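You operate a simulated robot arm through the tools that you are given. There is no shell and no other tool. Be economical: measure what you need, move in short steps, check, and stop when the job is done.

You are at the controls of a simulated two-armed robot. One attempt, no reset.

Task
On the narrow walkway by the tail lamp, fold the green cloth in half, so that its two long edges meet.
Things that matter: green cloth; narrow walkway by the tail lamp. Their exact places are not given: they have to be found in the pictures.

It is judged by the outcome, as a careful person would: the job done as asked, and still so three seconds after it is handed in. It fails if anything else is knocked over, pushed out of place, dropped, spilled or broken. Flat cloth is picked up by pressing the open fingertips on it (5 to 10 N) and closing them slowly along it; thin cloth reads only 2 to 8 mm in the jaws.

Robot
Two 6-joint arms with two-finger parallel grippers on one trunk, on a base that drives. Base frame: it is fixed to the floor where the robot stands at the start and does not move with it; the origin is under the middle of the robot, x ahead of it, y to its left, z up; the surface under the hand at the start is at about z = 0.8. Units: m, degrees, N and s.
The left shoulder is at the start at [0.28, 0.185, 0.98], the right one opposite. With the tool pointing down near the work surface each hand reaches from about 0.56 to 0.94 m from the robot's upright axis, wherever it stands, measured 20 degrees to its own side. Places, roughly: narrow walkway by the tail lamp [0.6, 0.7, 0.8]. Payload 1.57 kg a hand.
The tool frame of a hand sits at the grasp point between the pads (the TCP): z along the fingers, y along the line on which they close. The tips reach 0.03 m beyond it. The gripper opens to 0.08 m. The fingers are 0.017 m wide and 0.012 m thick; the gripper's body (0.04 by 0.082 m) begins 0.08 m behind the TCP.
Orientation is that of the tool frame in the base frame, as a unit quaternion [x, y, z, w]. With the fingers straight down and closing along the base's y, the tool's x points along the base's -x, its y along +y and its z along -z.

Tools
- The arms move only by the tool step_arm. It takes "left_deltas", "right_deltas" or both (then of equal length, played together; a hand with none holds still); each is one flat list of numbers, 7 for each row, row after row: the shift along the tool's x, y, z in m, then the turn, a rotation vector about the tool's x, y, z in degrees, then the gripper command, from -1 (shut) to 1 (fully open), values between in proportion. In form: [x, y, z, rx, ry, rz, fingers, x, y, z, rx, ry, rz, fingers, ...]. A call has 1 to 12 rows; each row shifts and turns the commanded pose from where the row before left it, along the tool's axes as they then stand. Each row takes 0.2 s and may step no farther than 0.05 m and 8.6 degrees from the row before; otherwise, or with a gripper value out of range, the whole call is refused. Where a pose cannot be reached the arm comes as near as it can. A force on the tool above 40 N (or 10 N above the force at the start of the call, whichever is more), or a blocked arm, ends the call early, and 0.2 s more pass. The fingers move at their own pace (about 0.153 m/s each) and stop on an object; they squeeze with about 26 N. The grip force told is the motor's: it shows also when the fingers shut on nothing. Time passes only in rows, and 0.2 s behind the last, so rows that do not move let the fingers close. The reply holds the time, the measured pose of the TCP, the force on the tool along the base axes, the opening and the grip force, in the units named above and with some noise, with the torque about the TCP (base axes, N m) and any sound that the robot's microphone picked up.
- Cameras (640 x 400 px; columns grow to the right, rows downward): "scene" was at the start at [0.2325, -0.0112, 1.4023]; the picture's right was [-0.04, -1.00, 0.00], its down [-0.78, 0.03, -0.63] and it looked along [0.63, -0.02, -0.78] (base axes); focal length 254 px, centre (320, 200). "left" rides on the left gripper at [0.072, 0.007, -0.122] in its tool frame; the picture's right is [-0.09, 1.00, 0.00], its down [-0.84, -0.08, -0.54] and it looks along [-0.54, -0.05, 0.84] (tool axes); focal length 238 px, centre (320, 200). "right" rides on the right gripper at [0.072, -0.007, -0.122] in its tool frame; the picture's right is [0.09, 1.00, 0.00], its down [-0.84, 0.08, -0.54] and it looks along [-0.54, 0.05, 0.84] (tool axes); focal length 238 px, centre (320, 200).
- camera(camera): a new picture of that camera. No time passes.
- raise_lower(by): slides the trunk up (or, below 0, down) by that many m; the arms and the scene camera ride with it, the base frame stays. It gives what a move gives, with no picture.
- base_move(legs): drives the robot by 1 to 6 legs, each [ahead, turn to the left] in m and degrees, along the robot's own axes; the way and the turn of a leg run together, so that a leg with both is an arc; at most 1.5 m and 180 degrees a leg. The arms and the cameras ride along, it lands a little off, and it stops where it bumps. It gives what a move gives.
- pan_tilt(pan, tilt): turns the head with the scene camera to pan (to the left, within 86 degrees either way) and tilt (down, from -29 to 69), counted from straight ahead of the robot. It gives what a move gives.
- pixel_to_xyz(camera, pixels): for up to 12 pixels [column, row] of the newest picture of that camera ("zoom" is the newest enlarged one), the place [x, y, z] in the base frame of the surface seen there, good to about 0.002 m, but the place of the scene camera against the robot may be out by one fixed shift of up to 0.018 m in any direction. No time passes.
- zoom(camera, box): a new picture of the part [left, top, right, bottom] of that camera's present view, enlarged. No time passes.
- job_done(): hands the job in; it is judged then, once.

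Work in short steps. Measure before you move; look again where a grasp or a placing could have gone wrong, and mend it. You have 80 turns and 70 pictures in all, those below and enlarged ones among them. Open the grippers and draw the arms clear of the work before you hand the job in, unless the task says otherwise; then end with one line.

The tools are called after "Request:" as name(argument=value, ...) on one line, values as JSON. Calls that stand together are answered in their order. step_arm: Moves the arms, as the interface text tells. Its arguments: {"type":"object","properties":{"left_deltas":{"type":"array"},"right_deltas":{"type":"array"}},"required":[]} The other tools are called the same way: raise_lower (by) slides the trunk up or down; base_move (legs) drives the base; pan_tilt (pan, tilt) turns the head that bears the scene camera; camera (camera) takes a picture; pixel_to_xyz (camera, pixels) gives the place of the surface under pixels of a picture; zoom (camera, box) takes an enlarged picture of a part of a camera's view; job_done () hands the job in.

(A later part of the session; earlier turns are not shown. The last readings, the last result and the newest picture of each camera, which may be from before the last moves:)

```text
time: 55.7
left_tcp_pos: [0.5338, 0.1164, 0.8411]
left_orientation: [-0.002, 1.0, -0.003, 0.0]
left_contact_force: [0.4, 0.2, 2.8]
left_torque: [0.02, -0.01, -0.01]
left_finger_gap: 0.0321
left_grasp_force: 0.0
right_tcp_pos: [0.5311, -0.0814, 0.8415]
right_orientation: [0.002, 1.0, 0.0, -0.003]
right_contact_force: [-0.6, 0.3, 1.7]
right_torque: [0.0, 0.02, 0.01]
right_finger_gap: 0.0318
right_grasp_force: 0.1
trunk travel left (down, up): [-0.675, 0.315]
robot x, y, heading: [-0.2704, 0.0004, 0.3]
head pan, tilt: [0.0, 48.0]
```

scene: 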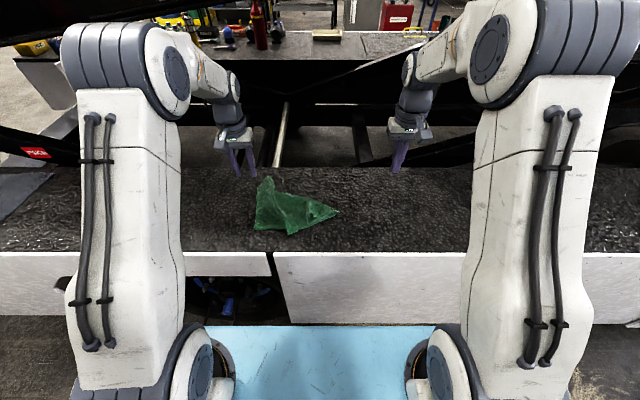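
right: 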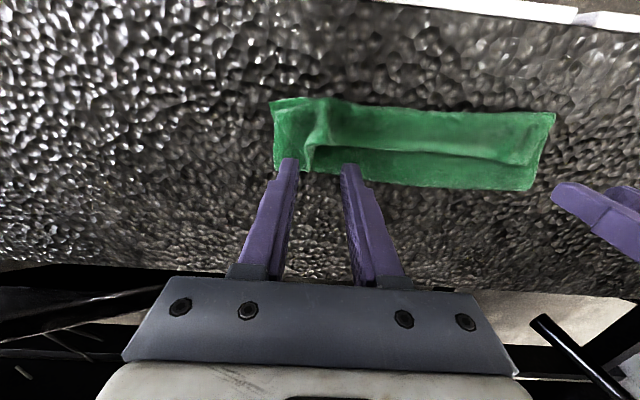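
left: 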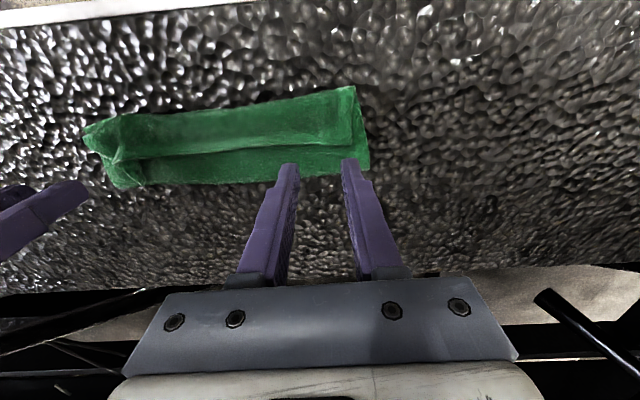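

Contact begins (~2–3 N). A touch more, then close slowly and lift 2 cm.

Request:
step_arm(left_deltas=[0, 0, 0.001, 0, 0, 0, -0.2, 0, 0, 0, 0, 0, 0, -0.3, 0, 0, 0, 0, 0, 0, -0.4, 0, 0, 0, 0, 0, 0, -0.5, 0, 0, 0, 0, 0, 0, -0.6, 0, 0, 0, 0, 0, 0, -0.7, 0, 0, 0, 0, 0, 0, -0.8, 0, 0, 0, 0, 0, 0, -0.9, 0, 0, 0, 0, 0, 0, -1, 0, 0, 0, 0, 0, 0, -1, 0, -0.002, -0.008, 0, 0, 0, -1, 0, -0.002, -0.012, 0, 0, 0, -1], right_deltas=[0, 0, 0.001, 0, 0, 0, -0.2, 0, 0, 0, 0, 0, 0, -0.3, 0, 0, 0, 0, 0, 0, -0.4, 0, 0, 0, 0, 0, 0, -0.5, 0, 0, 0, 0, 0, 0, -0.6, 0, 0, 0, 0, 0, 0, -0.7, 0, 0, 0, 0, 0, 0, -0.8, 0, 0, 0, 0, 0, 0, -0.9, 0, 0, 0, 0, 0, 0, -1, 0, 0, 0, 0, 0, 0, -1, 0, 0, -0.008, 0, 0, 0, -1, 0, 0, -0.012, 0, 0, 0, -1])

Request:
zoom(camera="right", box=[220, 60, 640, 260])

```text
time: 58.3
left_tcp_pos: [0.5333, 0.1116, 0.858]
left_orientation: [-0.003, 1.0, -0.002, -0.001]
left_contact_force: [1.2, -2.7, -0.5]
left_torque: [-0.07, 0.01, 0.03]
left_finger_gap: 0.0042
left_grasp_force: 24.7
right_tcp_pos: [0.5293, -0.0814, 0.8602]
right_orientation: [0.001, 1.0, 0.0, -0.004]
right_contact_force: [-0.2, 3.0, -0.8]
right_torque: [0.1, -0.04, 0.03]
right_finger_gap: 0.0077
right_grasp_force: 25.9
trunk travel left (down, up): [-0.675, 0.315]
robot x, y, heading: [-0.2726, -0.0025, -0.2]
head pan, tilt: [0.0, 48.0]
```

```text
1.52 times, centred on (430, 160) of right
```

zoom: 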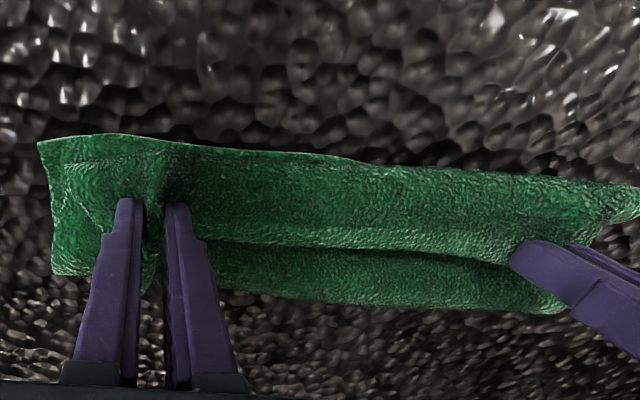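

Both hold the rim. I lift and carry it forward to reopen the fold and let the lower half lie out flat.

Request:
step_arm(left_deltas=[0, -0.001, -0.02, 0, 0, 0, -1, -0.01, -0.001, -0.02, 0, 0, 0, -1, -0.025, 0, -0.012, 0, 0, 0, -1, -0.03, 0, 0, 0, 0, 0, -1, -0.03, 0, 0.01, 0, 0, 0, -1, -0.03, 0, 0.014, 0, 0, 0, -1, -0.015, 0, 0.01, 0, 0, 0, -1, 0, 0, 0, 0, 0, 0, -1], right_deltas=[0, 0.001, -0.02, 0, 0, 0, -1, -0.01, 0.001, -0.02, 0, 0, 0, -1, -0.025, 0, -0.012, 0, 0, 0, -1, -0.03, 0, 0, 0, 0, 0, -1, -0.03, 0, 0.01, 0, 0, 0, -1, -0.03, 0, 0.014, 0, 0, 0, -1, -0.015, 0, 0.01, 0, 0, 0, -1, 0, 0, 0, 0, 0, 0, -1])

Request:
zoom(camera="scene", box=[220, 110, 400, 230])

```text
time: 60.1
left_tcp_pos: [0.6259, 0.1142, 0.8795]
left_orientation: [-0.003, 1.0, -0.003, -0.001]
left_contact_force: [0.3, -9.8, 0.1]
left_torque: [-0.33, -0.02, 0.06]
left_finger_gap: 0.0039
left_grasp_force: 24.5
left hand out of reach, approached as far as the arm can: row 5, 6, 7
right_tcp_pos: [0.6206, -0.085, 0.8799]
right_orientation: [-0.001, 1.0, 0.001, -0.004]
right_contact_force: [-0.5, 9.3, -0.7]
right_torque: [0.34, 0.01, 0.03]
right_finger_gap: 0.0082
right_grasp_force: 26.7
right hand out of reach, approached as far as the arm can: row 5, 6, 7
trunk travel left (down, up): [-0.675, 0.315]
robot x, y, heading: [-0.2696, -0.0001, -0.3]
head pan, tilt: [0.0, 48.0]
```

```text
3.33 times, centred on (310, 170) of scene
```

zoom: 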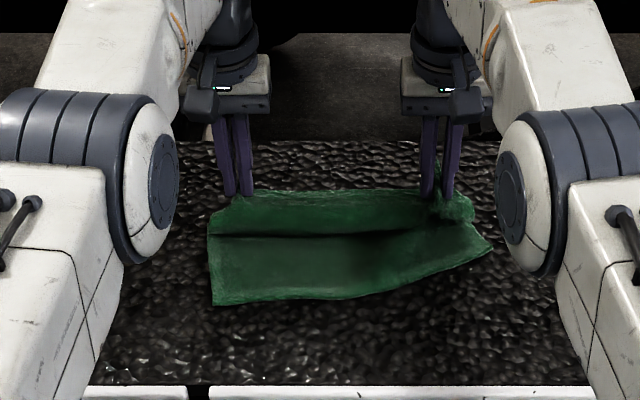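

The right side's near edge got pulled along too — perhaps the right grip took both layers. I measure points there.

Request:
pixel_to_xyz(camera="zoom", pixels=[[214, 300], [300, 299], [380, 290], [430, 272], [488, 246], [462, 228], [440, 215], [460, 208], [440, 170], [300, 235], [400, 240], [212, 240]])

Request:
camera(camera="right")

```text
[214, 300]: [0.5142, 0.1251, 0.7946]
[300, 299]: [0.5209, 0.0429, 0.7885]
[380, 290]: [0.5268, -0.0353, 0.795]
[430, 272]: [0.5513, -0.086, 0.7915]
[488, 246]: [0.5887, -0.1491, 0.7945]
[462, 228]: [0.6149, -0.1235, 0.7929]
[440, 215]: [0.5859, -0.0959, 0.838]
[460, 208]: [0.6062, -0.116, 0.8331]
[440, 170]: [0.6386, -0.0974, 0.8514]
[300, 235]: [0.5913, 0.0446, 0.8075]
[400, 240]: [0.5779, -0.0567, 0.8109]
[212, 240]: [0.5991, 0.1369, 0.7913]
```

```text
10 pictures are left
```

right: 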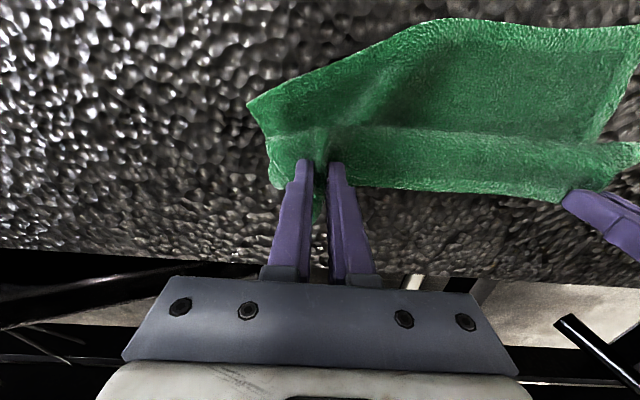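

The right grip dragged the lower layer too (near-right corner now at right-picture (250,103)). I measure that corner, and release the right hand only, keeping the left edge held.

Request:
pixel_to_xyz(camera="right", pixels=[[251, 105], [262, 108], [300, 85], [400, 33], [450, 22], [275, 185], [380, 186], [600, 28], [265, 140]])

Request:
step_arm(right_deltas=[0, 0.008, 0.015, 0, 0, 0, -1, 0, 0.002, 0.012, 0, 0, 0, -1, 0, 0, 0, 0, 0, 0, -0.8, 0, 0, 0, 0, 0, 0, -0.4, 0, 0, 0, 0, 0, 0, -0.2, 0, 0, -0.015, 0, 0, 0, -0.2, 0, 0, -0.03, 0, 0, 0, -0.2, 0, 0, -0.03, 0, 0, 0, -0.2, 0.03, 0, -0.01, 0, 0, 0, -0.3, 0.03, -0.02, 0, 0, 0, 0, -0.3])

Request:
camera(camera="right")

```text
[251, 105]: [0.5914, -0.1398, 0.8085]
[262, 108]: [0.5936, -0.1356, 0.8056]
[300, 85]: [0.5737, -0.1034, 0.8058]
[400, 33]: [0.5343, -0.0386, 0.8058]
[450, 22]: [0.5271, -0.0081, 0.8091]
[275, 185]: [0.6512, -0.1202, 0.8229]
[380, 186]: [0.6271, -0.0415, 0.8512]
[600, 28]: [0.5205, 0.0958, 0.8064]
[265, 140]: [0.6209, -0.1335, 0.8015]
```

```text
time: 62.3
left_tcp_pos: [0.6253, 0.1152, 0.8789]
left_orientation: [-0.003, 1.0, -0.003, 0.0]
left_contact_force: [0.1, 0.0, 0.6]
left_torque: [0.02, -0.03, 0.02]
left_finger_gap: 0.0037
left_grasp_force: 24.4
right_tcp_pos: [0.6103, -0.0778, 0.9395]
right_orientation: [0.001, 1.0, -0.001, -0.004]
right_contact_force: [1.3, 0.4, -0.4]
right_torque: [0.03, -0.04, 0.01]
right_finger_gap: 0.028
right_grasp_force: 0.1
right hand out of reach, approached as far as the arm can: row 8, 9, 10
trunk travel left (down, up): [-0.675, 0.315]
robot x, y, heading: [-0.272, -0.0044, -0.3]
head pan, tilt: [0.0, 48.0]
```

```text
9 pictures are left
```

right: 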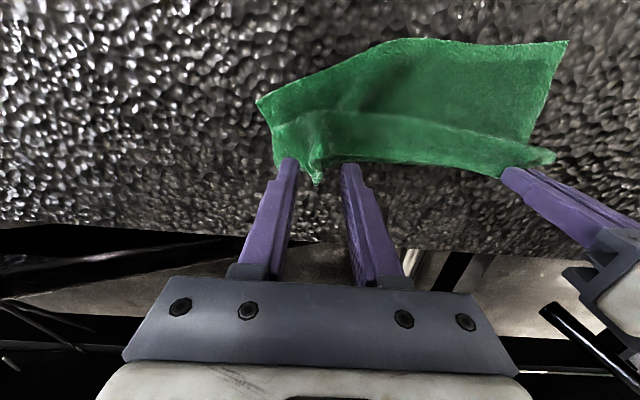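

I measure around the near-right corner (258,102) and the flap boundary to plan the grip.

Request:
pixel_to_xyz(camera="right", pixels=[[259, 104], [270, 104], [285, 102], [285, 94], [275, 122], [290, 120], [310, 115], [318, 180], [280, 155], [375, 160], [300, 140], [318, 150]])

```text
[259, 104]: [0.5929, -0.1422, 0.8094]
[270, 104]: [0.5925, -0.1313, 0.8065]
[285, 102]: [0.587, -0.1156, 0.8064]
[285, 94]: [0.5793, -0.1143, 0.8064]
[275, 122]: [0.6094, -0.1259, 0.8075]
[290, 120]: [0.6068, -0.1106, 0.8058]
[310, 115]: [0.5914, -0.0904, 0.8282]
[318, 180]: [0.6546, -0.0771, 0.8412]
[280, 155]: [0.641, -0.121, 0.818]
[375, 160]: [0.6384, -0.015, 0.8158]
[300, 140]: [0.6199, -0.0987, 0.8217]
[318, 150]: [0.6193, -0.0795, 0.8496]
```

Right hand goes to (0.592, −0.120) over the near-right corner and lowers to contact.

Request:
step_arm(right_deltas=[0.009, -0.021, 0.01, 0, 0, 0, -0.4, 0.009, -0.021, 0.02, 0, 0, 0, -0.4, 0, 0, 0.03, 0, 0, 0, -0.4, 0, 0, 0.03, 0, 0, 0, -0.4, 0, 0, 0.01, 0, 0, 0, -0.4])

Request:
step_arm(right_deltas=[0, 0, 0.002, 0, 0, 0, -0.4, 0, 0, 0.002, 0, 0, 0, -0.4])

```text
time: 63.5
left_tcp_pos: [0.6265, 0.1163, 0.8798]
left_orientation: [-0.003, 1.0, -0.003, -0.001]
left_contact_force: [-0.6, -0.9, -0.6]
left_torque: [0.03, 0.01, 0.02]
left_finger_gap: 0.0038
left_grasp_force: 24.6
right_tcp_pos: [0.6232, -0.1168, 0.8407]
right_orientation: [0.001, 1.0, 0.0, -0.004]
right_contact_force: [0.1, 0.1, 0.9]
right_torque: [0.01, 0.0, 0.03]
right_finger_gap: 0.0237
right_grasp_force: 0.1
right hand out of reach, approached as far as the arm can: row 1, 2
trunk travel left (down, up): [-0.675, 0.315]
robot x, y, heading: [-0.2745, -0.0015, -0.1]
head pan, tilt: [0.0, 48.0]
```

```text
time: 64.1
left_tcp_pos: [0.6252, 0.1161, 0.8801]
left_orientation: [-0.002, 1.0, -0.003, 0.0]
left_contact_force: [-1.0, -0.4, 0.0]
left_torque: [0.01, -0.02, 0.03]
left_finger_gap: 0.0037
left_grasp_force: 24.7
right_tcp_pos: [0.623, -0.115, 0.8372]
right_orientation: [0.001, 1.0, 0.0, -0.003]
right_contact_force: [1.4, -0.4, 6.9]
right_torque: [0.13, -0.02, -0.01]
right_finger_gap: 0.0244
right_grasp_force: 0.2
trunk travel left (down, up): [-0.675, 0.315]
robot x, y, heading: [-0.2745, -0.0004, -0.1]
head pan, tilt: [0.0, 48.0]
```

The hand landed at x 0.623 (offset from the earlier reach limit). I lift, shift −31 mm in x, and lower again.

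Request:
step_arm(right_deltas=[0, 0, -0.02, 0, 0, 0, -0.4, 0, 0, -0.02, 0, 0, 0, -0.4, 0.016, -0.003, 0, 0, 0, 0, -0.4, 0.015, -0.002, 0, 0, 0, 0, -0.4, 0, 0, 0, 0, 0, 0, -0.4, 0, 0, 0.02, 0, 0, 0, -0.4, 0, 0, 0.016, 0, 0, 0, -0.4])

Request:
zoom(camera="right", box=[200, 60, 520, 260])

```text
time: 65.7
left_tcp_pos: [0.6261, 0.1166, 0.8794]
left_orientation: [-0.003, 1.0, -0.003, 0.0]
left_contact_force: [0.2, -0.6, 0.5]
left_torque: [0.02, -0.02, 0.01]
left_finger_gap: 0.0039
left_grasp_force: 24.5
right_tcp_pos: [0.6228, -0.1168, 0.8426]
right_orientation: [0.0, 1.0, 0.0, -0.004]
right_contact_force: [-0.4, -0.6, 1.5]
right_torque: [-0.04, -0.02, -0.02]
right_finger_gap: 0.0237
right_grasp_force: 0.0
right hand out of reach, approached as far as the arm can: row 3, 4
trunk travel left (down, up): [-0.675, 0.315]
robot x, y, heading: [-0.2727, -0.0026, -0.2]
head pan, tilt: [0.0, 48.0]
```

```text
2.00 times, centred on (360, 160) of right
```

zoom: 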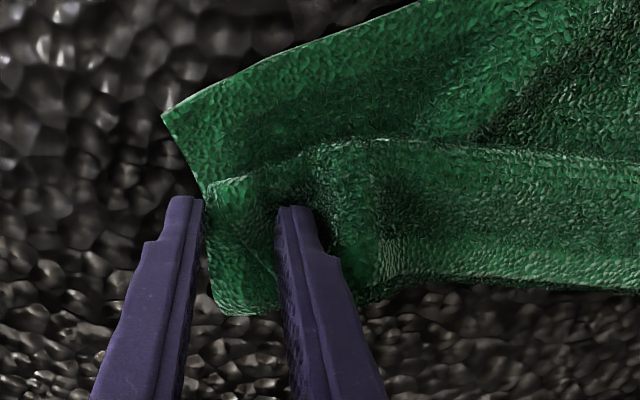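

The right arm appears stretched straight and refuses to retract by small steps. I try a retraction as one larger combined step (−x with down-slanted motion) after lifting.

Request:
step_arm(right_deltas=[0, 0, -0.02, 0, 0, 0, -0.4, 0.048, 0, 0.004, 0, 0, 0, -0.4, 0, 0, 0, 0, 0, 0, -0.4])

```text
time: 66.5
left_tcp_pos: [0.6252, 0.1158, 0.88]
left_orientation: [-0.003, 1.0, -0.002, 0.0]
left_contact_force: [-0.8, 0.9, 0.0]
left_torque: [0.01, -0.03, -0.01]
left_finger_gap: 0.0036
left_grasp_force: 24.8
right_tcp_pos: [0.6212, -0.1149, 0.8607]
right_orientation: [0.001, 1.0, 0.0, -0.005]
right_contact_force: [0.1, 0.2, -0.1]
right_torque: [0.02, 0.01, -0.05]
right_finger_gap: 0.0242
right_grasp_force: 0.1
right hand out of reach, approached as far as the arm can: row 2
trunk travel left (down, up): [-0.675, 0.315]
robot x, y, heading: [-0.277, 0.0005, -0.3]
head pan, tilt: [0.0, 48.0]
```

Still refused. I test with very small retraction steps combined with a slight yaw/pitch to break the singular pose.

Request:
step_arm(right_deltas=[0.003, 0, 0, 0, 0, 0, -0.4, 0.003, 0, 0, 0, 0, 0, -0.4, 0.003, -0.01, 0, 0, 0, 0, -0.4, 0.003, -0.02, 0, 0, 0, 0, -0.4, 0.003, -0.03, 0, 0, 0, 0, -0.4, 0.01, -0.03, -0.005, 0, 0, 0, -0.4, 0.01, -0.02, -0.005, 0, 0, 0, -0.4])

```text
time: 68.1
left_tcp_pos: [0.6254, 0.1166, 0.8799]
left_orientation: [-0.003, 1.0, -0.003, 0.0]
left_contact_force: [-0.6, 0.4, 0.4]
left_torque: [0.03, 0.03, 0.0]
left_finger_gap: 0.0037
left_grasp_force: 24.7
right_tcp_pos: [0.6253, -0.2255, 0.8726]
right_orientation: [0.001, 1.0, 0.0, -0.004]
right_contact_force: [0.6, -0.1, 0.2]
right_torque: [-0.01, 0.0, 0.0]
right_finger_gap: 0.0237
right_grasp_force: 0.1
right hand out of reach, approached as far as the arm can: row 2, 3, 4, 5, 6, 7
trunk travel left (down, up): [-0.675, 0.315]
robot x, y, heading: [-0.2735, -0.0031, 0.1]
head pan, tilt: [0.0, 48.0]
```

Raising seems to straighten the arm; staying low bends the elbow. Clear of the cloth at y −0.225, I lower 25 mm and then try to retract.

Request:
step_arm(right_deltas=[0, 0, 0.015, 0, 0, 0, -0.4, 0, 0, 0.01, 0, 0, 0, -0.4, 0.005, 0, 0, 0, 0, 0, -0.4, 0.01, 0, 0, 0, 0, 0, -0.4, 0.02, 0, 0, 0, 0, 0, -0.4, 0.02, 0, 0, 0, 0, 0, -0.4])

```text
time: 69.5
left_tcp_pos: [0.6248, 0.1154, 0.8796]
left_orientation: [-0.003, 1.0, -0.002, 0.001]
left_contact_force: [0.5, 0.8, -0.3]
left_torque: [0.02, -0.02, 0.0]
left_finger_gap: 0.0039
left_grasp_force: 24.5
right_tcp_pos: [0.6252, -0.2246, 0.8464]
right_orientation: [0.0, 1.0, 0.0, -0.003]
right_contact_force: [-0.3, -1.0, 0.3]
right_torque: [0.03, 0.03, 0.01]
right_finger_gap: 0.0239
right_grasp_force: 0.1
right hand out of reach, approached as far as the arm can: row 3, 4, 5, 6
trunk travel left (down, up): [-0.675, 0.315]
robot x, y, heading: [-0.2732, -0.0044, -0.0]
head pan, tilt: [0.0, 48.0]
```

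Only motions tangential to full reach are accepted. Clear of everything, I try a sustained up-and-inward command over several rows so the elbow can bend.

Request:
step_arm(right_deltas=[0, 0, -0.045, 0, 0, 0, -0.4, 0, 0, -0.045, 0, 0, 0, -0.4, 0.03, 0, -0.038, 0, 0, 0, -0.4, 0.045, 0, 0, 0, 0, 0, -0.4, 0.045, 0, 0, 0, 0, 0, -0.4, 0.045, 0, 0, 0, 0, 0, -0.4])

```text
time: 70.9
left_tcp_pos: [0.6268, 0.1161, 0.8802]
left_orientation: [-0.002, 1.0, -0.002, 0.0]
left_contact_force: [0.6, -0.7, 0.7]
left_torque: [-0.03, 0.0, 0.01]
left_finger_gap: 0.0041
left_grasp_force: 24.5
right_tcp_pos: [0.4578, -0.2224, 0.9756]
right_orientation: [0.002, 1.0, 0.0, -0.003]
right_contact_force: [0.7, 1.1, -0.8]
right_torque: [0.0, 0.01, 0.03]
right_finger_gap: 0.0241
right_grasp_force: 0.1
right hand out of reach, approached as far as the arm can: row 2
trunk travel left (down, up): [-0.675, 0.315]
robot x, y, heading: [-0.2747, 0.0037, 0.1]
head pan, tilt: [0.0, 48.0]
```

That freed the right arm (avoid full stretch from now on). I drive the base forward 0.08 m, which carries the held left edge back to its flat place, then lower and release it and lift the left arm up-and-in.

Request:
base_move(legs=[[0.08, 0]])

Request:
step_arm(left_deltas=[0, 0.004, 0.02, 0, 0, 0, -1, 0, 0.002, 0.02, 0, 0, 0, -1, 0, 0, 0.003, 0, 0, 0, -1, 0, 0, 0, 0, 0, 0, -0.8, 0, 0, 0, 0, 0, 0, -0.5, 0, 0, 0, 0, 0, 0, -0.3, 0, 0, -0.045, 0, 0, 0, -0.3, 0, 0, -0.045, 0, 0, 0, -0.3, 0.03, 0, -0.038, 0, 0, 0, -0.3, 0.045, 0, 0, 0, 0, 0, -0.3, 0.03, 0.02, 0, 0, 0, 0, -0.3])

Request:
zoom(camera="scene", box=[220, 120, 400, 240])

```text
time: 72.0
left_tcp_pos: [0.7052, 0.1146, 0.8802]
left_orientation: [-0.002, 1.0, -0.003, 0.0]
left_contact_force: [-0.1, 0.2, 0.6]
left_torque: [0.01, 0.01, 0.03]
left_finger_gap: 0.0037
left_grasp_force: 24.6
right_tcp_pos: [0.536, -0.2239, 0.975]
right_orientation: [0.001, 1.0, 0.0, -0.003]
right_contact_force: [-0.3, 0.5, 0.5]
right_torque: [-0.02, -0.02, 0.01]
right_finger_gap: 0.0239
right_grasp_force: 0.0
trunk travel left (down, up): [-0.675, 0.315]
robot x, y, heading: [-0.1905, 0.005, 0.0]
head pan, tilt: [0.0, 48.0]
```

```text
time: 74.3
left_tcp_pos: [0.6934, 0.1219, 0.977]
left_orientation: [-0.003, 1.0, -0.003, -0.002]
left_contact_force: [0.9, 0.1, -0.3]
left_torque: [0.01, 0.0, -0.01]
left_finger_gap: 0.028
left_grasp_force: 0.0
left hand out of reach, approached as far as the arm can: row 9, 10, 11
right_tcp_pos: [0.5369, -0.2245, 0.9765]
right_orientation: [0.001, 1.0, 0.0, -0.004]
right_contact_force: [-0.3, -0.7, -0.2]
right_torque: [0.01, 0.0, 0.01]
right_finger_gap: 0.0241
right_grasp_force: 0.0
trunk travel left (down, up): [-0.675, 0.315]
robot x, y, heading: [-0.1956, 0.0017, -0.3]
head pan, tilt: [0.0, 48.0]
```

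```text
3.33 times, centred on (310, 180) of scene
```

zoom: 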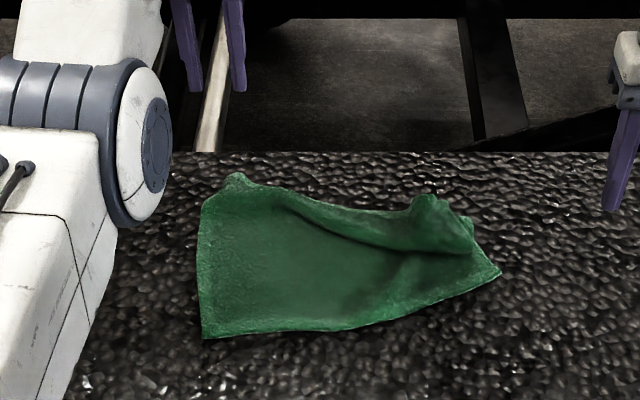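

Left half flat again. I measure the right end, and free the left arm with another up-and-in move.

Request:
pixel_to_xyz(camera="zoom", pixels=[[498, 273], [485, 272], [480, 250], [470, 225], [430, 200], [445, 225], [410, 235], [205, 335], [206, 200], [236, 180], [340, 328], [430, 303]])

Request:
step_arm(left_deltas=[0, 0, -0.045, 0, 0, 0, -0.3, 0.01, 0, -0.045, 0, 0, 0, -0.3, 0.03, 0.01, -0.038, 0, 0, 0, -0.3, 0.045, 0.01, 0, 0, 0, 0, -0.3, 0.045, 0.01, 0, 0, 0, 0, -0.3])

```text
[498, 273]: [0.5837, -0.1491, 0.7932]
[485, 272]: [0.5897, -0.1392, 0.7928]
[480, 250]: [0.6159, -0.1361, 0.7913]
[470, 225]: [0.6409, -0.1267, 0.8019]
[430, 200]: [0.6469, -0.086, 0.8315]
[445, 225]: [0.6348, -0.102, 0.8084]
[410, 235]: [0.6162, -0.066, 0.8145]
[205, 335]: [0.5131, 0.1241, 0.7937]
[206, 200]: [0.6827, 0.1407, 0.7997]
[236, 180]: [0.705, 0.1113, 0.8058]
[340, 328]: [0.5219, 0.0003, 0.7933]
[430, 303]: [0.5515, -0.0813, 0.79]
```

```text
time: 75.5
left_tcp_pos: [0.5546, 0.1529, 1.1005]
left_orientation: [-0.002, 1.0, -0.003, 0.001]
left_contact_force: [1.0, -0.1, -0.1]
left_torque: [-0.02, 0.02, 0.0]
left_finger_gap: 0.0277
left_grasp_force: 0.1
left hand out of reach, approached as far as the arm can: row 1
right_tcp_pos: [0.5372, -0.2252, 0.9748]
right_orientation: [0.002, 1.0, 0.0, -0.003]
right_contact_force: [0.7, -0.7, -0.1]
right_torque: [-0.04, 0.0, 0.0]
right_finger_gap: 0.0241
right_grasp_force: 0.1
trunk travel left (down, up): [-0.675, 0.315]
robot x, y, heading: [-0.1945, -0.0007, -0.1]
head pan, tilt: [0.0, 48.0]
```

Left arm free. Right hand goes down over the near-right corner (0.593, −0.119) while the left comes down (closed) to pin the cloth at about (0.58, 0.09).

Request:
step_arm(left_deltas=[-0.0036, -0.009, 0.0365, 0, 0, 0, -1, -0.0036, -0.009, 0.0365, 0, 0, 0, -1, -0.0036, -0.009, 0.0365, 0, 0, 0, -1, -0.0036, -0.009, 0.0365, 0, 0, 0, -1, -0.0036, -0.009, 0.0365, 0, 0, 0, -1, -0.0036, -0.009, 0.0365, 0, 0, 0, -1, -0.0036, -0.009, 0.0365, 0, 0, 0, -1, 0, 0, 0.005, 0, 0, 0, -1, 0, 0, 0.003, 0, 0, 0, -1], right_deltas=[-0.014, 0.0265, 0.01, 0, 0, 0, -0.4, -0.014, 0.0265, 0.02, 0, 0, 0, -0.4, -0.014, 0.0265, 0.02, 0, 0, 0, -0.4, -0.014, 0.0265, 0.02, 0, 0, 0, -0.4, 0, 0, 0.03, 0, 0, 0, -0.4, 0, 0, 0.02, 0, 0, 0, -0.4, 0, 0, 0.01, 0, 0, 0, -0.4, 0, 0, 0.004, 0, 0, 0, -0.4, 0, 0, 0.002, 0, 0, 0, -0.4])

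Request:
step_arm(left_deltas=[0, 0, 0.002, 0, 0, 0, -1, 0, 0, 0.001, 0, 0, 0, -1], right_deltas=[0, 0, 0.002, 0, 0, 0, -0.4, 0, 0, 0.001, 0, 0, 0, -0.4])

```text
time: 77.5
left_tcp_pos: [0.5792, 0.0898, 0.8376]
left_orientation: [-0.003, 1.0, -0.003, 0.0]
left_contact_force: [-0.2, 0.3, -0.6]
left_torque: [-0.05, 0.04, 0.0]
left_finger_gap: 0.0002
left_grasp_force: 21.4
right_tcp_pos: [0.5932, -0.1193, 0.8398]
right_orientation: [0.001, 1.0, -0.001, -0.004]
right_contact_force: [0.6, 0.1, -0.3]
right_torque: [-0.03, -0.02, 0.01]
right_finger_gap: 0.0242
right_grasp_force: 0.1
trunk travel left (down, up): [-0.675, 0.315]
robot x, y, heading: [-0.1898, 0.002, -0.3]
head pan, tilt: [0.0, 48.0]
```

```text
time: 78.2
left_tcp_pos: [0.5797, 0.0889, 0.8348]
left_orientation: [-0.003, 1.0, -0.003, 0.0]
left_contact_force: [0.6, -0.6, 0.6]
left_torque: [-0.02, 0.02, 0.03]
left_finger_gap: 0.0
left_grasp_force: 21.3
right_tcp_pos: [0.592, -0.118, 0.8364]
right_orientation: [0.001, 1.0, 0.0, -0.003]
right_contact_force: [0.1, -0.1, 0.7]
right_torque: [-0.02, 0.02, 0.01]
right_finger_gap: 0.0241
right_grasp_force: 0.1
trunk travel left (down, up): [-0.675, 0.315]
robot x, y, heading: [-0.1942, 0.0008, -0.3]
head pan, tilt: [0.0, 48.0]
```

Nearly at contact. Down 2.5 mm more, then close slowly and lift 8 mm in one call.

Request:
step_arm(left_deltas=[0, 0, 0.0015, 0, 0, 0, -1, 0, 0, 0.001, 0, 0, 0, -1, 0, 0, 0, 0, 0, 0, -1, 0, 0, 0, 0, 0, 0, -1, 0, 0, 0, 0, 0, 0, -1, 0, 0, 0, 0, 0, 0, -1, 0, 0, 0, 0, 0, 0, -1, 0, 0, 0, 0, 0, 0, -1, 0, 0, 0, 0, 0, 0, -1, 0, 0, 0, 0, 0, 0, -1, 0, 0, 0, 0, 0, 0, -1, 0, 0, 0, 0, 0, 0, -1], right_deltas=[0, 0, 0.002, 0, 0, 0, -0.4, 0, 0, 0.001, 0, 0, 0, -0.4, 0, 0, 0, 0, 0, 0, -0.48, 0, 0, 0, 0, 0, 0, -0.56, 0, 0, 0, 0, 0, 0, -0.64, 0, 0, 0, 0, 0, 0, -0.72, 0, 0, 0, 0, 0, 0, -0.8, 0, 0, 0, 0, 0, 0, -0.88, 0, 0, 0, 0, 0, 0, -0.95, 0, 0, 0, 0, 0, 0, -1, 0, 0, 0, 0, 0, 0, -1, 0, 0, -0.008, 0, 0, 0, -1])

```text
time: 80.8
left_tcp_pos: [0.579, 0.0891, 0.8329]
left_orientation: [-0.002, 1.0, -0.003, 0.0]
left_contact_force: [-0.2, -0.5, 6.2]
left_torque: [-0.06, 0.01, 0.04]
left_finger_gap: 0.0
left_grasp_force: 21.1
right_tcp_pos: [0.5927, -0.1186, 0.8402]
right_orientation: [0.001, 1.0, 0.0, -0.003]
right_contact_force: [-0.8, -0.6, -0.2]
right_torque: [0.0, 0.0, 0.01]
right_finger_gap: 0.0038
right_grasp_force: 25.0
trunk travel left (down, up): [-0.675, 0.315]
robot x, y, heading: [-0.1915, 0.0002, -0.2]
head pan, tilt: [0.0, 48.0]
```

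Held (3.8 mm), left pins at 6 N. Pull the corner back to about (0.524, −0.122), lower and release, raise both a little.

Request:
step_arm(right_deltas=[0.012, 0, -0.006, 0, 0, 0, -1, 0.015, -0.001, 0, 0, 0, 0, -1, 0.015, -0.002, 0, 0, 0, 0, -1, 0.015, -0.001, 0, 0, 0, 0, -1, 0.013, -0.001, 0.006, 0, 0, 0, -1, 0, 0, 0.004, 0, 0, 0, -1, 0, 0, 0, 0, 0, 0, -0.8, 0, 0, 0, 0, 0, 0, -0.55, 0, 0, -0.015, 0, 0, 0, -0.5, 0, 0, -0.04, 0, 0, 0, -0.4, 0, 0, -0.045, 0, 0, 0, -0.4], left_deltas=[0, 0, 0, 0, 0, 0, -1, 0, 0, 0, 0, 0, 0, -1, 0, 0, 0, 0, 0, 0, -1, 0, 0, 0, 0, 0, 0, -1, 0, 0, 0, 0, 0, 0, -1, 0, 0, 0, 0, 0, 0, -1, 0, 0, 0, 0, 0, 0, -1, 0, 0, 0, 0, 0, 0, -1, 0, 0, -0.015, 0, 0, 0, -1, 0, 0, -0.04, 0, 0, 0, -0.8, 0, 0, -0.045, 0, 0, 0, -0.4])

Request:
zoom(camera="scene", box=[220, 120, 400, 240])

```text
time: 83.2
left_tcp_pos: [0.5803, 0.0895, 0.9332]
left_orientation: [-0.003, 1.0, -0.003, -0.001]
left_contact_force: [-0.7, 0.6, -0.1]
left_torque: [0.02, 0.0, 0.04]
left_finger_gap: 0.024
left_grasp_force: 0.1
right_tcp_pos: [0.5237, -0.1238, 0.9378]
right_orientation: [0.001, 1.0, 0.001, -0.004]
right_contact_force: [-0.5, 0.3, 0.0]
right_torque: [-0.05, 0.02, 0.01]
right_finger_gap: 0.0242
right_grasp_force: 0.1
trunk travel left (down, up): [-0.675, 0.315]
robot x, y, heading: [-0.1904, 0.0011, -0.1]
head pan, tilt: [0.0, 48.0]
```

```text
3.33 times, centred on (310, 180) of scene
```

zoom: 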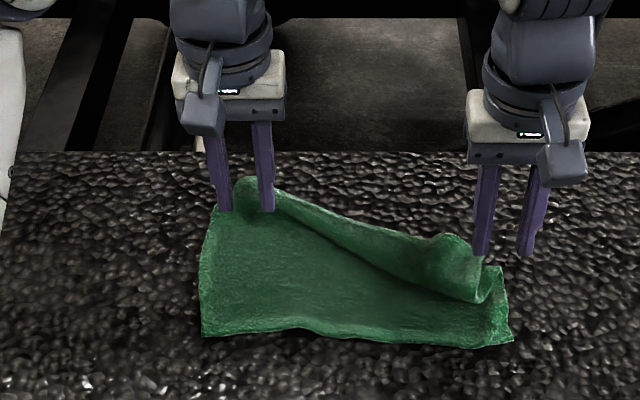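

Near edge is straight again. I look at the right end from the right wrist to see how the rim lies.

Request:
zoom(camera="right", box=[200, 60, 600, 310])

Request:
pixel_to_xyz(camera="right", pixels=[[320, 120], [340, 120], [350, 150], [370, 150], [340, 180], [370, 180], [400, 180], [400, 220], [430, 220], [450, 200], [300, 115], [420, 160]])

```text
1.60 times, centred on (400, 185) of right
```

zoom: 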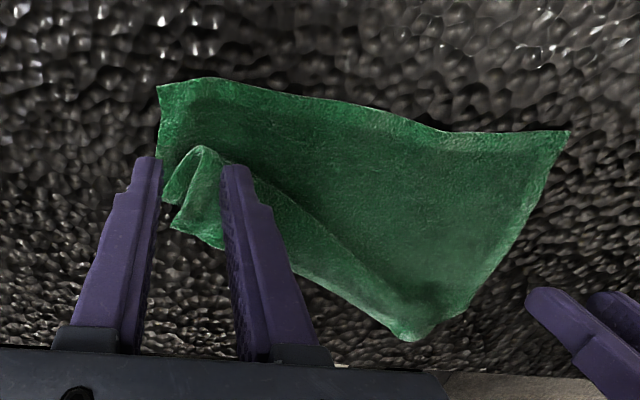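

```text
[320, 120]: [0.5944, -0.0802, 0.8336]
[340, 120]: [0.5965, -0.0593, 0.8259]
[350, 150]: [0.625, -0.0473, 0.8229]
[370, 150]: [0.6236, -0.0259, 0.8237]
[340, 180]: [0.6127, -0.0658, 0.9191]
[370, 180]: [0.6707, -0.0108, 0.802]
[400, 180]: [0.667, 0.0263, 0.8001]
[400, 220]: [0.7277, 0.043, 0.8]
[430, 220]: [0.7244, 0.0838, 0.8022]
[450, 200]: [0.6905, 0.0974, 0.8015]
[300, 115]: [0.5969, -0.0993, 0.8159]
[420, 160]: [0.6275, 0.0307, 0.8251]
```

The slack ridge leans toward me, but the rim itself is on the far side (zoom (172,225)→(290,270)). I measure the rim for a grasp.

Request:
pixel_to_xyz(camera="right", pixels=[[309, 200], [315, 200], [322, 206], [330, 208], [335, 212], [330, 195], [320, 190], [390, 228], [400, 236], [310, 188], [325, 200]])

Request:
step_arm(right_deltas=[-0.03, 0, 0, 0, 0, 0, -0.2, -0.03, 0.008, 0, 0, 0, 0, -0.2, -0.03, 0.008, 0, 0, 0, 0, -0.2], left_deltas=[0.0, 0.02, -0.01, 0, 0, 0, -0.2, 0, 0.02, 0, 0, 0, 0, -0.2, 0, 0.0, 0, 0, 0, 0, -0.2])

Request:
camera(camera="right")

```text
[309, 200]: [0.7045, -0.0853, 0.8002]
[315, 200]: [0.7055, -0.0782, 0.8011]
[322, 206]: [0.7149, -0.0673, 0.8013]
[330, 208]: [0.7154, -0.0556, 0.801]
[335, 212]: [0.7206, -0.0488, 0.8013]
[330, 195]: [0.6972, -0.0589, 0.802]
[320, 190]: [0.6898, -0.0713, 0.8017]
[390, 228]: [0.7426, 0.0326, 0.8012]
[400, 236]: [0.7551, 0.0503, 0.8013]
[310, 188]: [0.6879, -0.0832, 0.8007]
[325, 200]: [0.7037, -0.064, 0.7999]
```

```text
time: 84.0
left_tcp_pos: [0.5784, 0.1298, 0.9423]
left_orientation: [-0.001, 1.0, -0.003, 0.0]
left_contact_force: [0.4, 0.5, -0.2]
left_torque: [0.02, -0.04, -0.01]
left_finger_gap: 0.032
left_grasp_force: 0.1
right_tcp_pos: [0.6139, -0.1087, 0.9357]
right_orientation: [0.001, 1.0, 0.0, -0.004]
right_contact_force: [-0.1, -0.9, -0.9]
right_torque: [-0.01, -0.02, -0.02]
right_finger_gap: 0.032
right_grasp_force: 0.1
trunk travel left (down, up): [-0.675, 0.315]
robot x, y, heading: [-0.1917, 0.0012, -0.1]
head pan, tilt: [0.0, 48.0]
```

```text
4 pictures are left
```

right: 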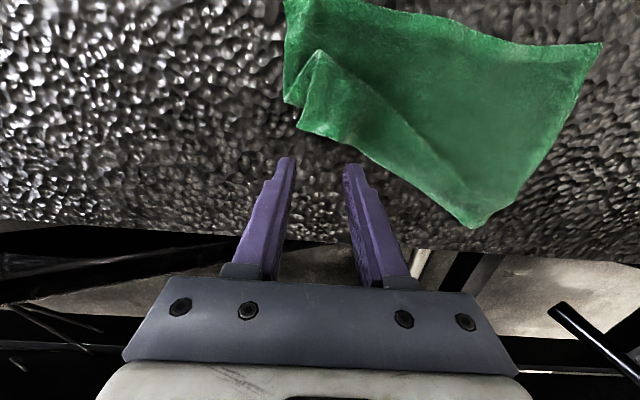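

Clear view: rim corner at (300,130), rim running to (345,142),(400,175),(470,225). I measure it on this picture.

Request:
pixel_to_xyz(camera="right", pixels=[[301, 129], [315, 132], [330, 134], [345, 139], [360, 147], [330, 125], [345, 125], [316, 120], [320, 55], [400, 173], [470, 222], [290, 98]])

```text
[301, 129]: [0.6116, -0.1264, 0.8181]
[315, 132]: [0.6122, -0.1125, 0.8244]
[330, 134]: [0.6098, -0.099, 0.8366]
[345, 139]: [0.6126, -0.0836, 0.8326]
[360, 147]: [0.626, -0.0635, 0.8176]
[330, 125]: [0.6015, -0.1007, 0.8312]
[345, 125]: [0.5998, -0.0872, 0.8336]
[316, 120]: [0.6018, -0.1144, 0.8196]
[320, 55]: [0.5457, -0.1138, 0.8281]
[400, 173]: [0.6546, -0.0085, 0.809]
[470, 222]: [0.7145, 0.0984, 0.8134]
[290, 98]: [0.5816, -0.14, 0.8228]
```

The rim's right end stands at (0.610, −0.10, 0.836); the left rim pucker is at (0.7145, 0.098). To avoid full stretch I drive forward 0.05 m, then bring both hands over those rim points.

Request:
base_move(legs=[[0.05, 0]])

```text
time: 84.9
left_tcp_pos: [0.6289, 0.1303, 0.9427]
left_orientation: [-0.002, 1.0, -0.003, 0.0]
left_contact_force: [-0.2, -0.2, 0.0]
left_torque: [0.0, -0.01, -0.02]
left_finger_gap: 0.0319
left_grasp_force: 0.1
right_tcp_pos: [0.6646, -0.1081, 0.9368]
right_orientation: [0.001, 1.0, 0.0, -0.004]
right_contact_force: [-0.2, 0.2, -0.1]
right_torque: [0.02, 0.01, -0.03]
right_finger_gap: 0.032
right_grasp_force: 0.0
trunk travel left (down, up): [-0.675, 0.315]
robot x, y, heading: [-0.1426, 0.003, -0.1]
head pan, tilt: [0.0, 48.0]
```

Request:
step_arm(left_deltas=[-0.019, -0.0072, 0.01, 0, 0, 0, -0.2, -0.019, -0.0072, 0.01, 0, 0, 0, -0.2, -0.019, -0.0072, 0.01, 0, 0, 0, -0.2, -0.019, -0.0072, 0.01, 0, 0, 0, -0.2, 0, 0, 0.03, 0, 0, 0, -0.2, 0, 0, 0.02, 0, 0, 0, -0.2, 0, 0, 0.01, 0, 0, 0, -0.2, 0, 0, 0.005, 0, 0, 0, -0.2], right_deltas=[0.015, 0.0025, 0, 0, 0, 0, -0.2, 0.015, 0.0025, 0, 0, 0, 0, -0.2, 0.015, 0.0025, 0, 0, 0, 0, -0.2, 0.015, 0.0025, 0, 0, 0, 0, -0.2, 0, 0, 0.03, 0, 0, 0, -0.2, 0, 0, 0.03, 0, 0, 0, -0.2, 0, 0, 0.025, 0, 0, 0, -0.2, 0, 0, 0.005, 0, 0, 0, -0.2])

Request:
zoom(camera="right", box=[200, 40, 640, 260])

```text
time: 86.7
left_tcp_pos: [0.7061, 0.1013, 0.8368]
left_orientation: [-0.002, 1.0, -0.003, 0.0]
left_contact_force: [0.6, 0.6, -0.5]
left_torque: [-0.01, -0.02, -0.02]
left_finger_gap: 0.0321
left_grasp_force: 0.1
right_tcp_pos: [0.6042, -0.0979, 0.8473]
right_orientation: [0.001, 1.0, 0.0, -0.003]
right_contact_force: [0.1, 0.3, 0.1]
right_torque: [0.03, -0.03, -0.03]
right_finger_gap: 0.032
right_grasp_force: 0.1
trunk travel left (down, up): [-0.675, 0.315]
robot x, y, heading: [-0.1393, 0.0021, -0.1]
head pan, tilt: [0.0, 48.0]
```

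```text
1.45 times, centred on (420, 150) of right
```

zoom: 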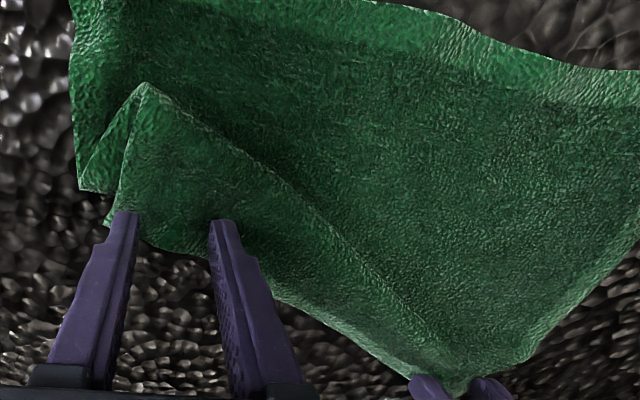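

Confirmed: at the right grip only the single top layer lies under the fingers, and the left straddles its pucker. Lower both to contact.

Request:
step_arm(left_deltas=[0, 0, 0.001, 0, 0, 0, -0.2, 0, 0, 0.001, 0, 0, 0, -0.2, 0, 0, 0.001, 0, 0, 0, -0.2], right_deltas=[0, 0, 0.005, 0, 0, 0, -0.2, 0, 0, 0.005, 0, 0, 0, -0.2, 0, 0, 0.003, 0, 0, 0, -0.2])

```text
time: 87.5
left_tcp_pos: [0.7067, 0.1001, 0.8361]
left_orientation: [-0.001, 1.0, -0.003, 0.001]
left_contact_force: [0.4, 0.0, -0.4]
left_torque: [-0.02, 0.02, 0.02]
left_finger_gap: 0.0322
left_grasp_force: 0.1
right_tcp_pos: [0.6037, -0.0981, 0.8368]
right_orientation: [0.001, 1.0, 0.0, -0.001]
right_contact_force: [-4.5, -0.1, 21.9]
right_torque: [0.36, 0.19, 0.14]
right_finger_gap: 0.0316
right_grasp_force: 0.1
trunk travel left (down, up): [-0.675, 0.315]
robot x, y, heading: [-0.1402, 0.003, -0.3]
head pan, tilt: [0.0, 48.0]
```

Right presses 22 N: ease up 2.5 mm; left goes 2.5 mm further down. Then close both slowly and lift 1.5 cm.

Request:
step_arm(left_deltas=[0, 0, 0.0015, 0, 0, 0, -0.2, 0, 0, 0.0012, 0, 0, 0, -0.25, 0, 0, 0, 0, 0, 0, -0.35, 0, 0, 0, 0, 0, 0, -0.45, 0, 0, 0, 0, 0, 0, -0.55, 0, 0, 0, 0, 0, 0, -0.65, 0, 0, 0, 0, 0, 0, -0.75, 0, 0, 0, 0, 0, 0, -0.85, 0, 0, 0, 0, 0, 0, -0.95, 0, 0, 0, 0, 0, 0, -1, 0, 0, 0, 0, 0, 0, -1, 0, 0, -0.012, 0, 0, 0, -1], right_deltas=[0, 0, -0.002, 0, 0, 0, -0.2, 0, 0, 0, 0, 0, 0, -0.25, 0, 0, 0, 0, 0, 0, -0.35, 0, 0, 0, 0, 0, 0, -0.45, 0, 0, 0, 0, 0, 0, -0.55, 0, 0, 0, 0, 0, 0, -0.65, 0, 0, 0, 0, 0, 0, -0.75, 0, 0, 0, 0, 0, 0, -0.85, 0, 0, 0, 0, 0, 0, -0.95, 0, 0, 0, 0, 0, 0, -1, 0, 0, 0, 0, 0, 0, -1, 0, 0, -0.012, 0, 0, 0, -1])

```text
time: 90.1
left_tcp_pos: [0.7059, 0.1002, 0.841]
left_orientation: [-0.002, 1.0, -0.002, -0.002]
left_contact_force: [-2.4, -4.1, 0.0]
left_torque: [-0.08, 0.09, 0.0]
left_finger_gap: 0.0038
left_grasp_force: 24.4
right_tcp_pos: [0.6018, -0.0985, 0.8454]
right_orientation: [0.0, 1.0, -0.001, -0.005]
right_contact_force: [2.6, 4.1, -0.8]
right_torque: [0.14, -0.07, -0.03]
right_finger_gap: 0.0043
right_grasp_force: 25.0
trunk travel left (down, up): [-0.675, 0.315]
robot x, y, heading: [-0.1423, 0.0012, 0.1]
head pan, tilt: [0.0, 48.0]
```

Both hold a single layer. Right hand carries its rim up and forward to the far side, opening the Z-fold; left rises slightly.

Request:
step_arm(right_deltas=[0, 0, -0.02, 0, 0, 0, -1, -0.015, 0, -0.02, 0, 0, 0, -1, -0.02, 0, -0.01, 0, 0, 0, -1, -0.025, 0, 0, 0, 0, 0, -1, -0.025, 0, 0.008, 0, 0, 0, -1, -0.015, 0, 0.012, 0, 0, 0, -1, 0, 0, 0.008, 0, 0, 0, -1, 0, 0, 0, 0, 0, 0, -1], left_deltas=[0, -0.003, -0.005, 0, 0, 0, -1, 0, 0, -0.005, 0, 0, 0, -1, 0, 0, -0.005, 0, 0, 0, -1, 0, 0, 0, 0, 0, 0, -1, 0, 0, 0, 0, 0, 0, -1, 0, 0, 0, 0, 0, 0, -1, 0, 0, 0, 0, 0, 0, -1, 0, 0, 0, 0, 0, 0, -1])

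Request:
zoom(camera="scene", box=[215, 130, 425, 270])

```text
time: 91.9
left_tcp_pos: [0.7046, 0.0973, 0.859]
left_orientation: [-0.001, 1.0, -0.002, 0.0]
left_contact_force: [-0.2, 0.0, -0.1]
left_torque: [0.06, -0.05, -0.02]
left_finger_gap: 0.0035
left_grasp_force: 24.4
right_tcp_pos: [0.7042, -0.0976, 0.8688]
right_orientation: [0.001, 1.0, -0.001, -0.004]
right_contact_force: [0.3, -0.9, -1.0]
right_torque: [0.0, -0.05, 0.0]
right_finger_gap: 0.0043
right_grasp_force: 25.0
trunk travel left (down, up): [-0.675, 0.315]
robot x, y, heading: [-0.1393, -0.0001, -0.2]
head pan, tilt: [0.0, 48.0]
```

```text
2.86 times, centred on (320, 200) of scene
```

zoom: 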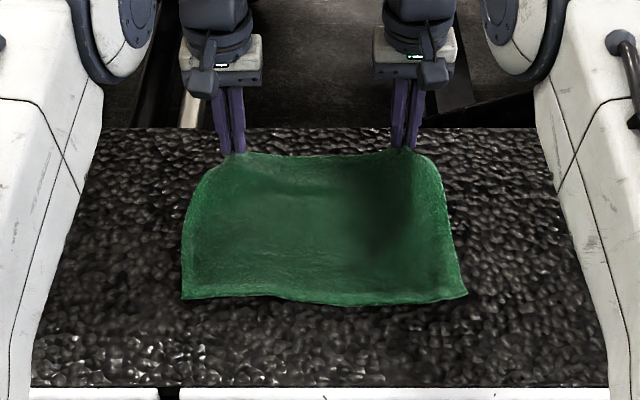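

Fully opened and both corners held. I measure the near edge so the rim can be laid exactly on it.

Request:
pixel_to_xyz(camera="zoom", pixels=[[185, 296], [250, 293], [300, 299], [380, 302], [464, 294], [230, 160], [400, 158], [320, 157], [215, 165], [430, 160]])

```text
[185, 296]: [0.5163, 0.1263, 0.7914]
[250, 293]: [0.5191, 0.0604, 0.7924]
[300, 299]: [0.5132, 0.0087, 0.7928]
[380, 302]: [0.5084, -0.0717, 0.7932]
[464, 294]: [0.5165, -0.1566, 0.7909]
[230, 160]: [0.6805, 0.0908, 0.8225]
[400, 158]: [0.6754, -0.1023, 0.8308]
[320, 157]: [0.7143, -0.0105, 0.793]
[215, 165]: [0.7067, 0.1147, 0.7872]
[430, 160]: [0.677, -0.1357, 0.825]
```

Near edge lies at x≈0.517 (fold line ≈0.623). I lift both grips to about 6 cm height, then drive the base back 0.13 m, which carries the edge over and gives room for pitching.

Request:
step_arm(left_deltas=[0.004, 0, -0.015, 0, 0, 0, -1, 0.005, -0.001, -0.012, 0, 0, 0, -1, 0.006, -0.001, -0.006, 0, 0, 0, -1], right_deltas=[0.004, 0, -0.01, 0, 0, 0, -1, 0.005, -0.001, -0.008, 0, 0, 0, -1, 0.005, -0.001, -0.005, 0, 0, 0, -1])

Request:
base_move(legs=[[-0.13, 0]])

```text
time: 92.7
left_tcp_pos: [0.6904, 0.0956, 0.8912]
left_orientation: [-0.002, 1.0, -0.002, 0.0]
left_contact_force: [0.3, 0.3, 0.2]
left_torque: [0.03, 0.02, -0.05]
left_finger_gap: 0.0038
left_grasp_force: 25.0
right_tcp_pos: [0.6904, -0.0994, 0.8918]
right_orientation: [0.002, 1.0, 0.001, -0.004]
right_contact_force: [-0.4, 0.7, 0.4]
right_torque: [-0.02, 0.0, -0.02]
right_finger_gap: 0.0044
right_grasp_force: 24.7
trunk travel left (down, up): [-0.675, 0.315]
robot x, y, heading: [-0.14, 0.0012, -0.1]
head pan, tilt: [0.0, 48.0]
```

```text
time: 94.0
left_tcp_pos: [0.5611, 0.0967, 0.8922]
left_orientation: [-0.002, 1.0, -0.003, 0.0]
left_contact_force: [-0.5, 0.0, -0.7]
left_torque: [0.02, 0.05, 0.0]
left_finger_gap: 0.0038
left_grasp_force: 24.8
right_tcp_pos: [0.5598, -0.0984, 0.8916]
right_orientation: [0.001, 1.0, 0.0, -0.003]
right_contact_force: [-0.3, 0.0, -0.9]
right_torque: [-0.03, 0.01, -0.01]
right_finger_gap: 0.0043
right_grasp_force: 25.1
trunk travel left (down, up): [-0.675, 0.315]
robot x, y, heading: [-0.27, -0.0031, 0.1]
head pan, tilt: [0.0, 48.0]
```

Exactly as planned; both still holding. Now pitch the fingers forward step by step around the held edge (first 25°).

Request:
step_arm(left_deltas=[0.0054, 0, -0.0019, 0, -5, 0, -1, 0.0051, 0, -0.0022, 0, -5, 0, -1, 0.0053, 0, -0.0004, 0, -5, 0, -1, 0.0057, 0, 0.0013, 0, -5, 0, -1, 0.0066, 0, 0.0028, 0, -5, 0, -1], right_deltas=[0.0054, 0, -0.0019, 0, -5, 0, -1, 0.0051, 0, -0.0022, 0, -5, 0, -1, 0.0053, 0, -0.0004, 0, -5, 0, -1, 0.0057, 0, 0.0013, 0, -5, 0, -1, 0.0066, 0, 0.0028, 0, -5, 0, -1])

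```text
time: 95.2
left_tcp_pos: [0.5341, 0.0961, 0.8873]
left_orientation: [-0.003, 0.976, -0.003, 0.218]
left_contact_force: [0.8, -0.3, 0.8]
left_torque: [0.0, 0.06, 0.01]
left_finger_gap: 0.0037
left_grasp_force: 24.3
right_tcp_pos: [0.5346, -0.0986, 0.8891]
right_orientation: [0.0, 0.977, 0.0, 0.214]
right_contact_force: [0.3, -0.6, 0.1]
right_torque: [-0.02, 0.01, 0.0]
right_finger_gap: 0.0041
right_grasp_force: 25.1
trunk travel left (down, up): [-0.675, 0.315]
robot x, y, heading: [-0.2702, 0.0004, -0.0]
head pan, tilt: [0.0, 48.0]
```

Reach is fine. Continue to 40°, descending toward the near edge.

Request:
step_arm(left_deltas=[0.0081, 0, 0.0029, 0, -5, 0, -1, 0.0094, 0, 0.0042, 0, -5, 0, -1, 0.0098, 0, 0.0045, 0, -5, 0, -1], right_deltas=[0.0081, 0, 0.0029, 0, -5, 0, -1, 0.0094, 0, 0.0042, 0, -5, 0, -1, 0.0098, 0, 0.0045, 0, -5, 0, -1])

```text
time: 96.0
left_tcp_pos: [0.5235, 0.1084, 0.8752]
left_orientation: [-0.009, 0.96, 0.026, 0.279]
left_contact_force: [0.6, -6.9, 0.1]
left_torque: [-0.16, -0.02, -0.09]
left_finger_gap: 0.0037
left_grasp_force: 24.9
left hand out of reach, approached as far as the arm can: row 1, 2, 3
right_tcp_pos: [0.5237, -0.1094, 0.8756]
right_orientation: [0.007, 0.961, -0.027, 0.276]
right_contact_force: [-0.2, 6.9, -0.8]
right_torque: [0.2, 0.04, 0.1]
right_finger_gap: 0.0044
right_grasp_force: 25.2
right hand out of reach, approached as far as the arm can: row 1, 2, 3
trunk travel left (down, up): [-0.675, 0.315]
robot x, y, heading: [-0.2717, 0.0021, -0.1]
head pan, tilt: [0.0, 48.0]
```

Pitch limit is about 30°; hands drifted apart (7 N). I bring them back in, settle at ~27°, and lower the held rim down to the near edge, with a final small pull to tauten.

Request:
step_arm(left_deltas=[0, -0.005, 0, 3, 5, 1, -1, 0, -0.006, 0, 0, 0, 0, -1, 0.0071, 0, 0.0087, 0, 0, 0, -1, 0.0071, 0, 0.0087, 0, 0, 0, -1, 0.0071, 0, 0.0087, 0, 0, 0, -1, 0.0053, 0, -0.0027, 0, 0, 0, -1], right_deltas=[0, 0.005, 0, -3, 5, -0.8, -1, 0, 0.003, 0, 0, 0, 0, -1, 0.0071, 0, 0.0087, 0, 0, 0, -1, 0.0071, 0, 0.0087, 0, 0, 0, -1, 0.0071, 0, 0.0087, 0, 0, 0, -1, 0.0053, 0, -0.0027, 0, 0, 0, -1])

```text
time: 97.4
left_tcp_pos: [0.5079, 0.1078, 0.8401]
left_orientation: [0.005, 0.971, 0.004, 0.238]
left_contact_force: [0.4, -3.0, 2.2]
left_torque: [-0.07, -0.03, -0.03]
left_finger_gap: 0.0038
left_grasp_force: 25.2
left hand out of reach, approached as far as the arm can: row 1, 2
right_tcp_pos: [0.5101, -0.1103, 0.8413]
right_orientation: [0.003, 0.967, -0.021, 0.252]
right_contact_force: [1.6, 2.9, 1.8]
right_torque: [0.1, -0.06, 0.06]
right_finger_gap: 0.004
right_grasp_force: 25.3
right hand out of reach, approached as far as the arm can: row 1
trunk travel left (down, up): [-0.675, 0.315]
robot x, y, heading: [-0.2711, -0.0032, 0.0]
head pan, tilt: [0.0, 48.0]
```

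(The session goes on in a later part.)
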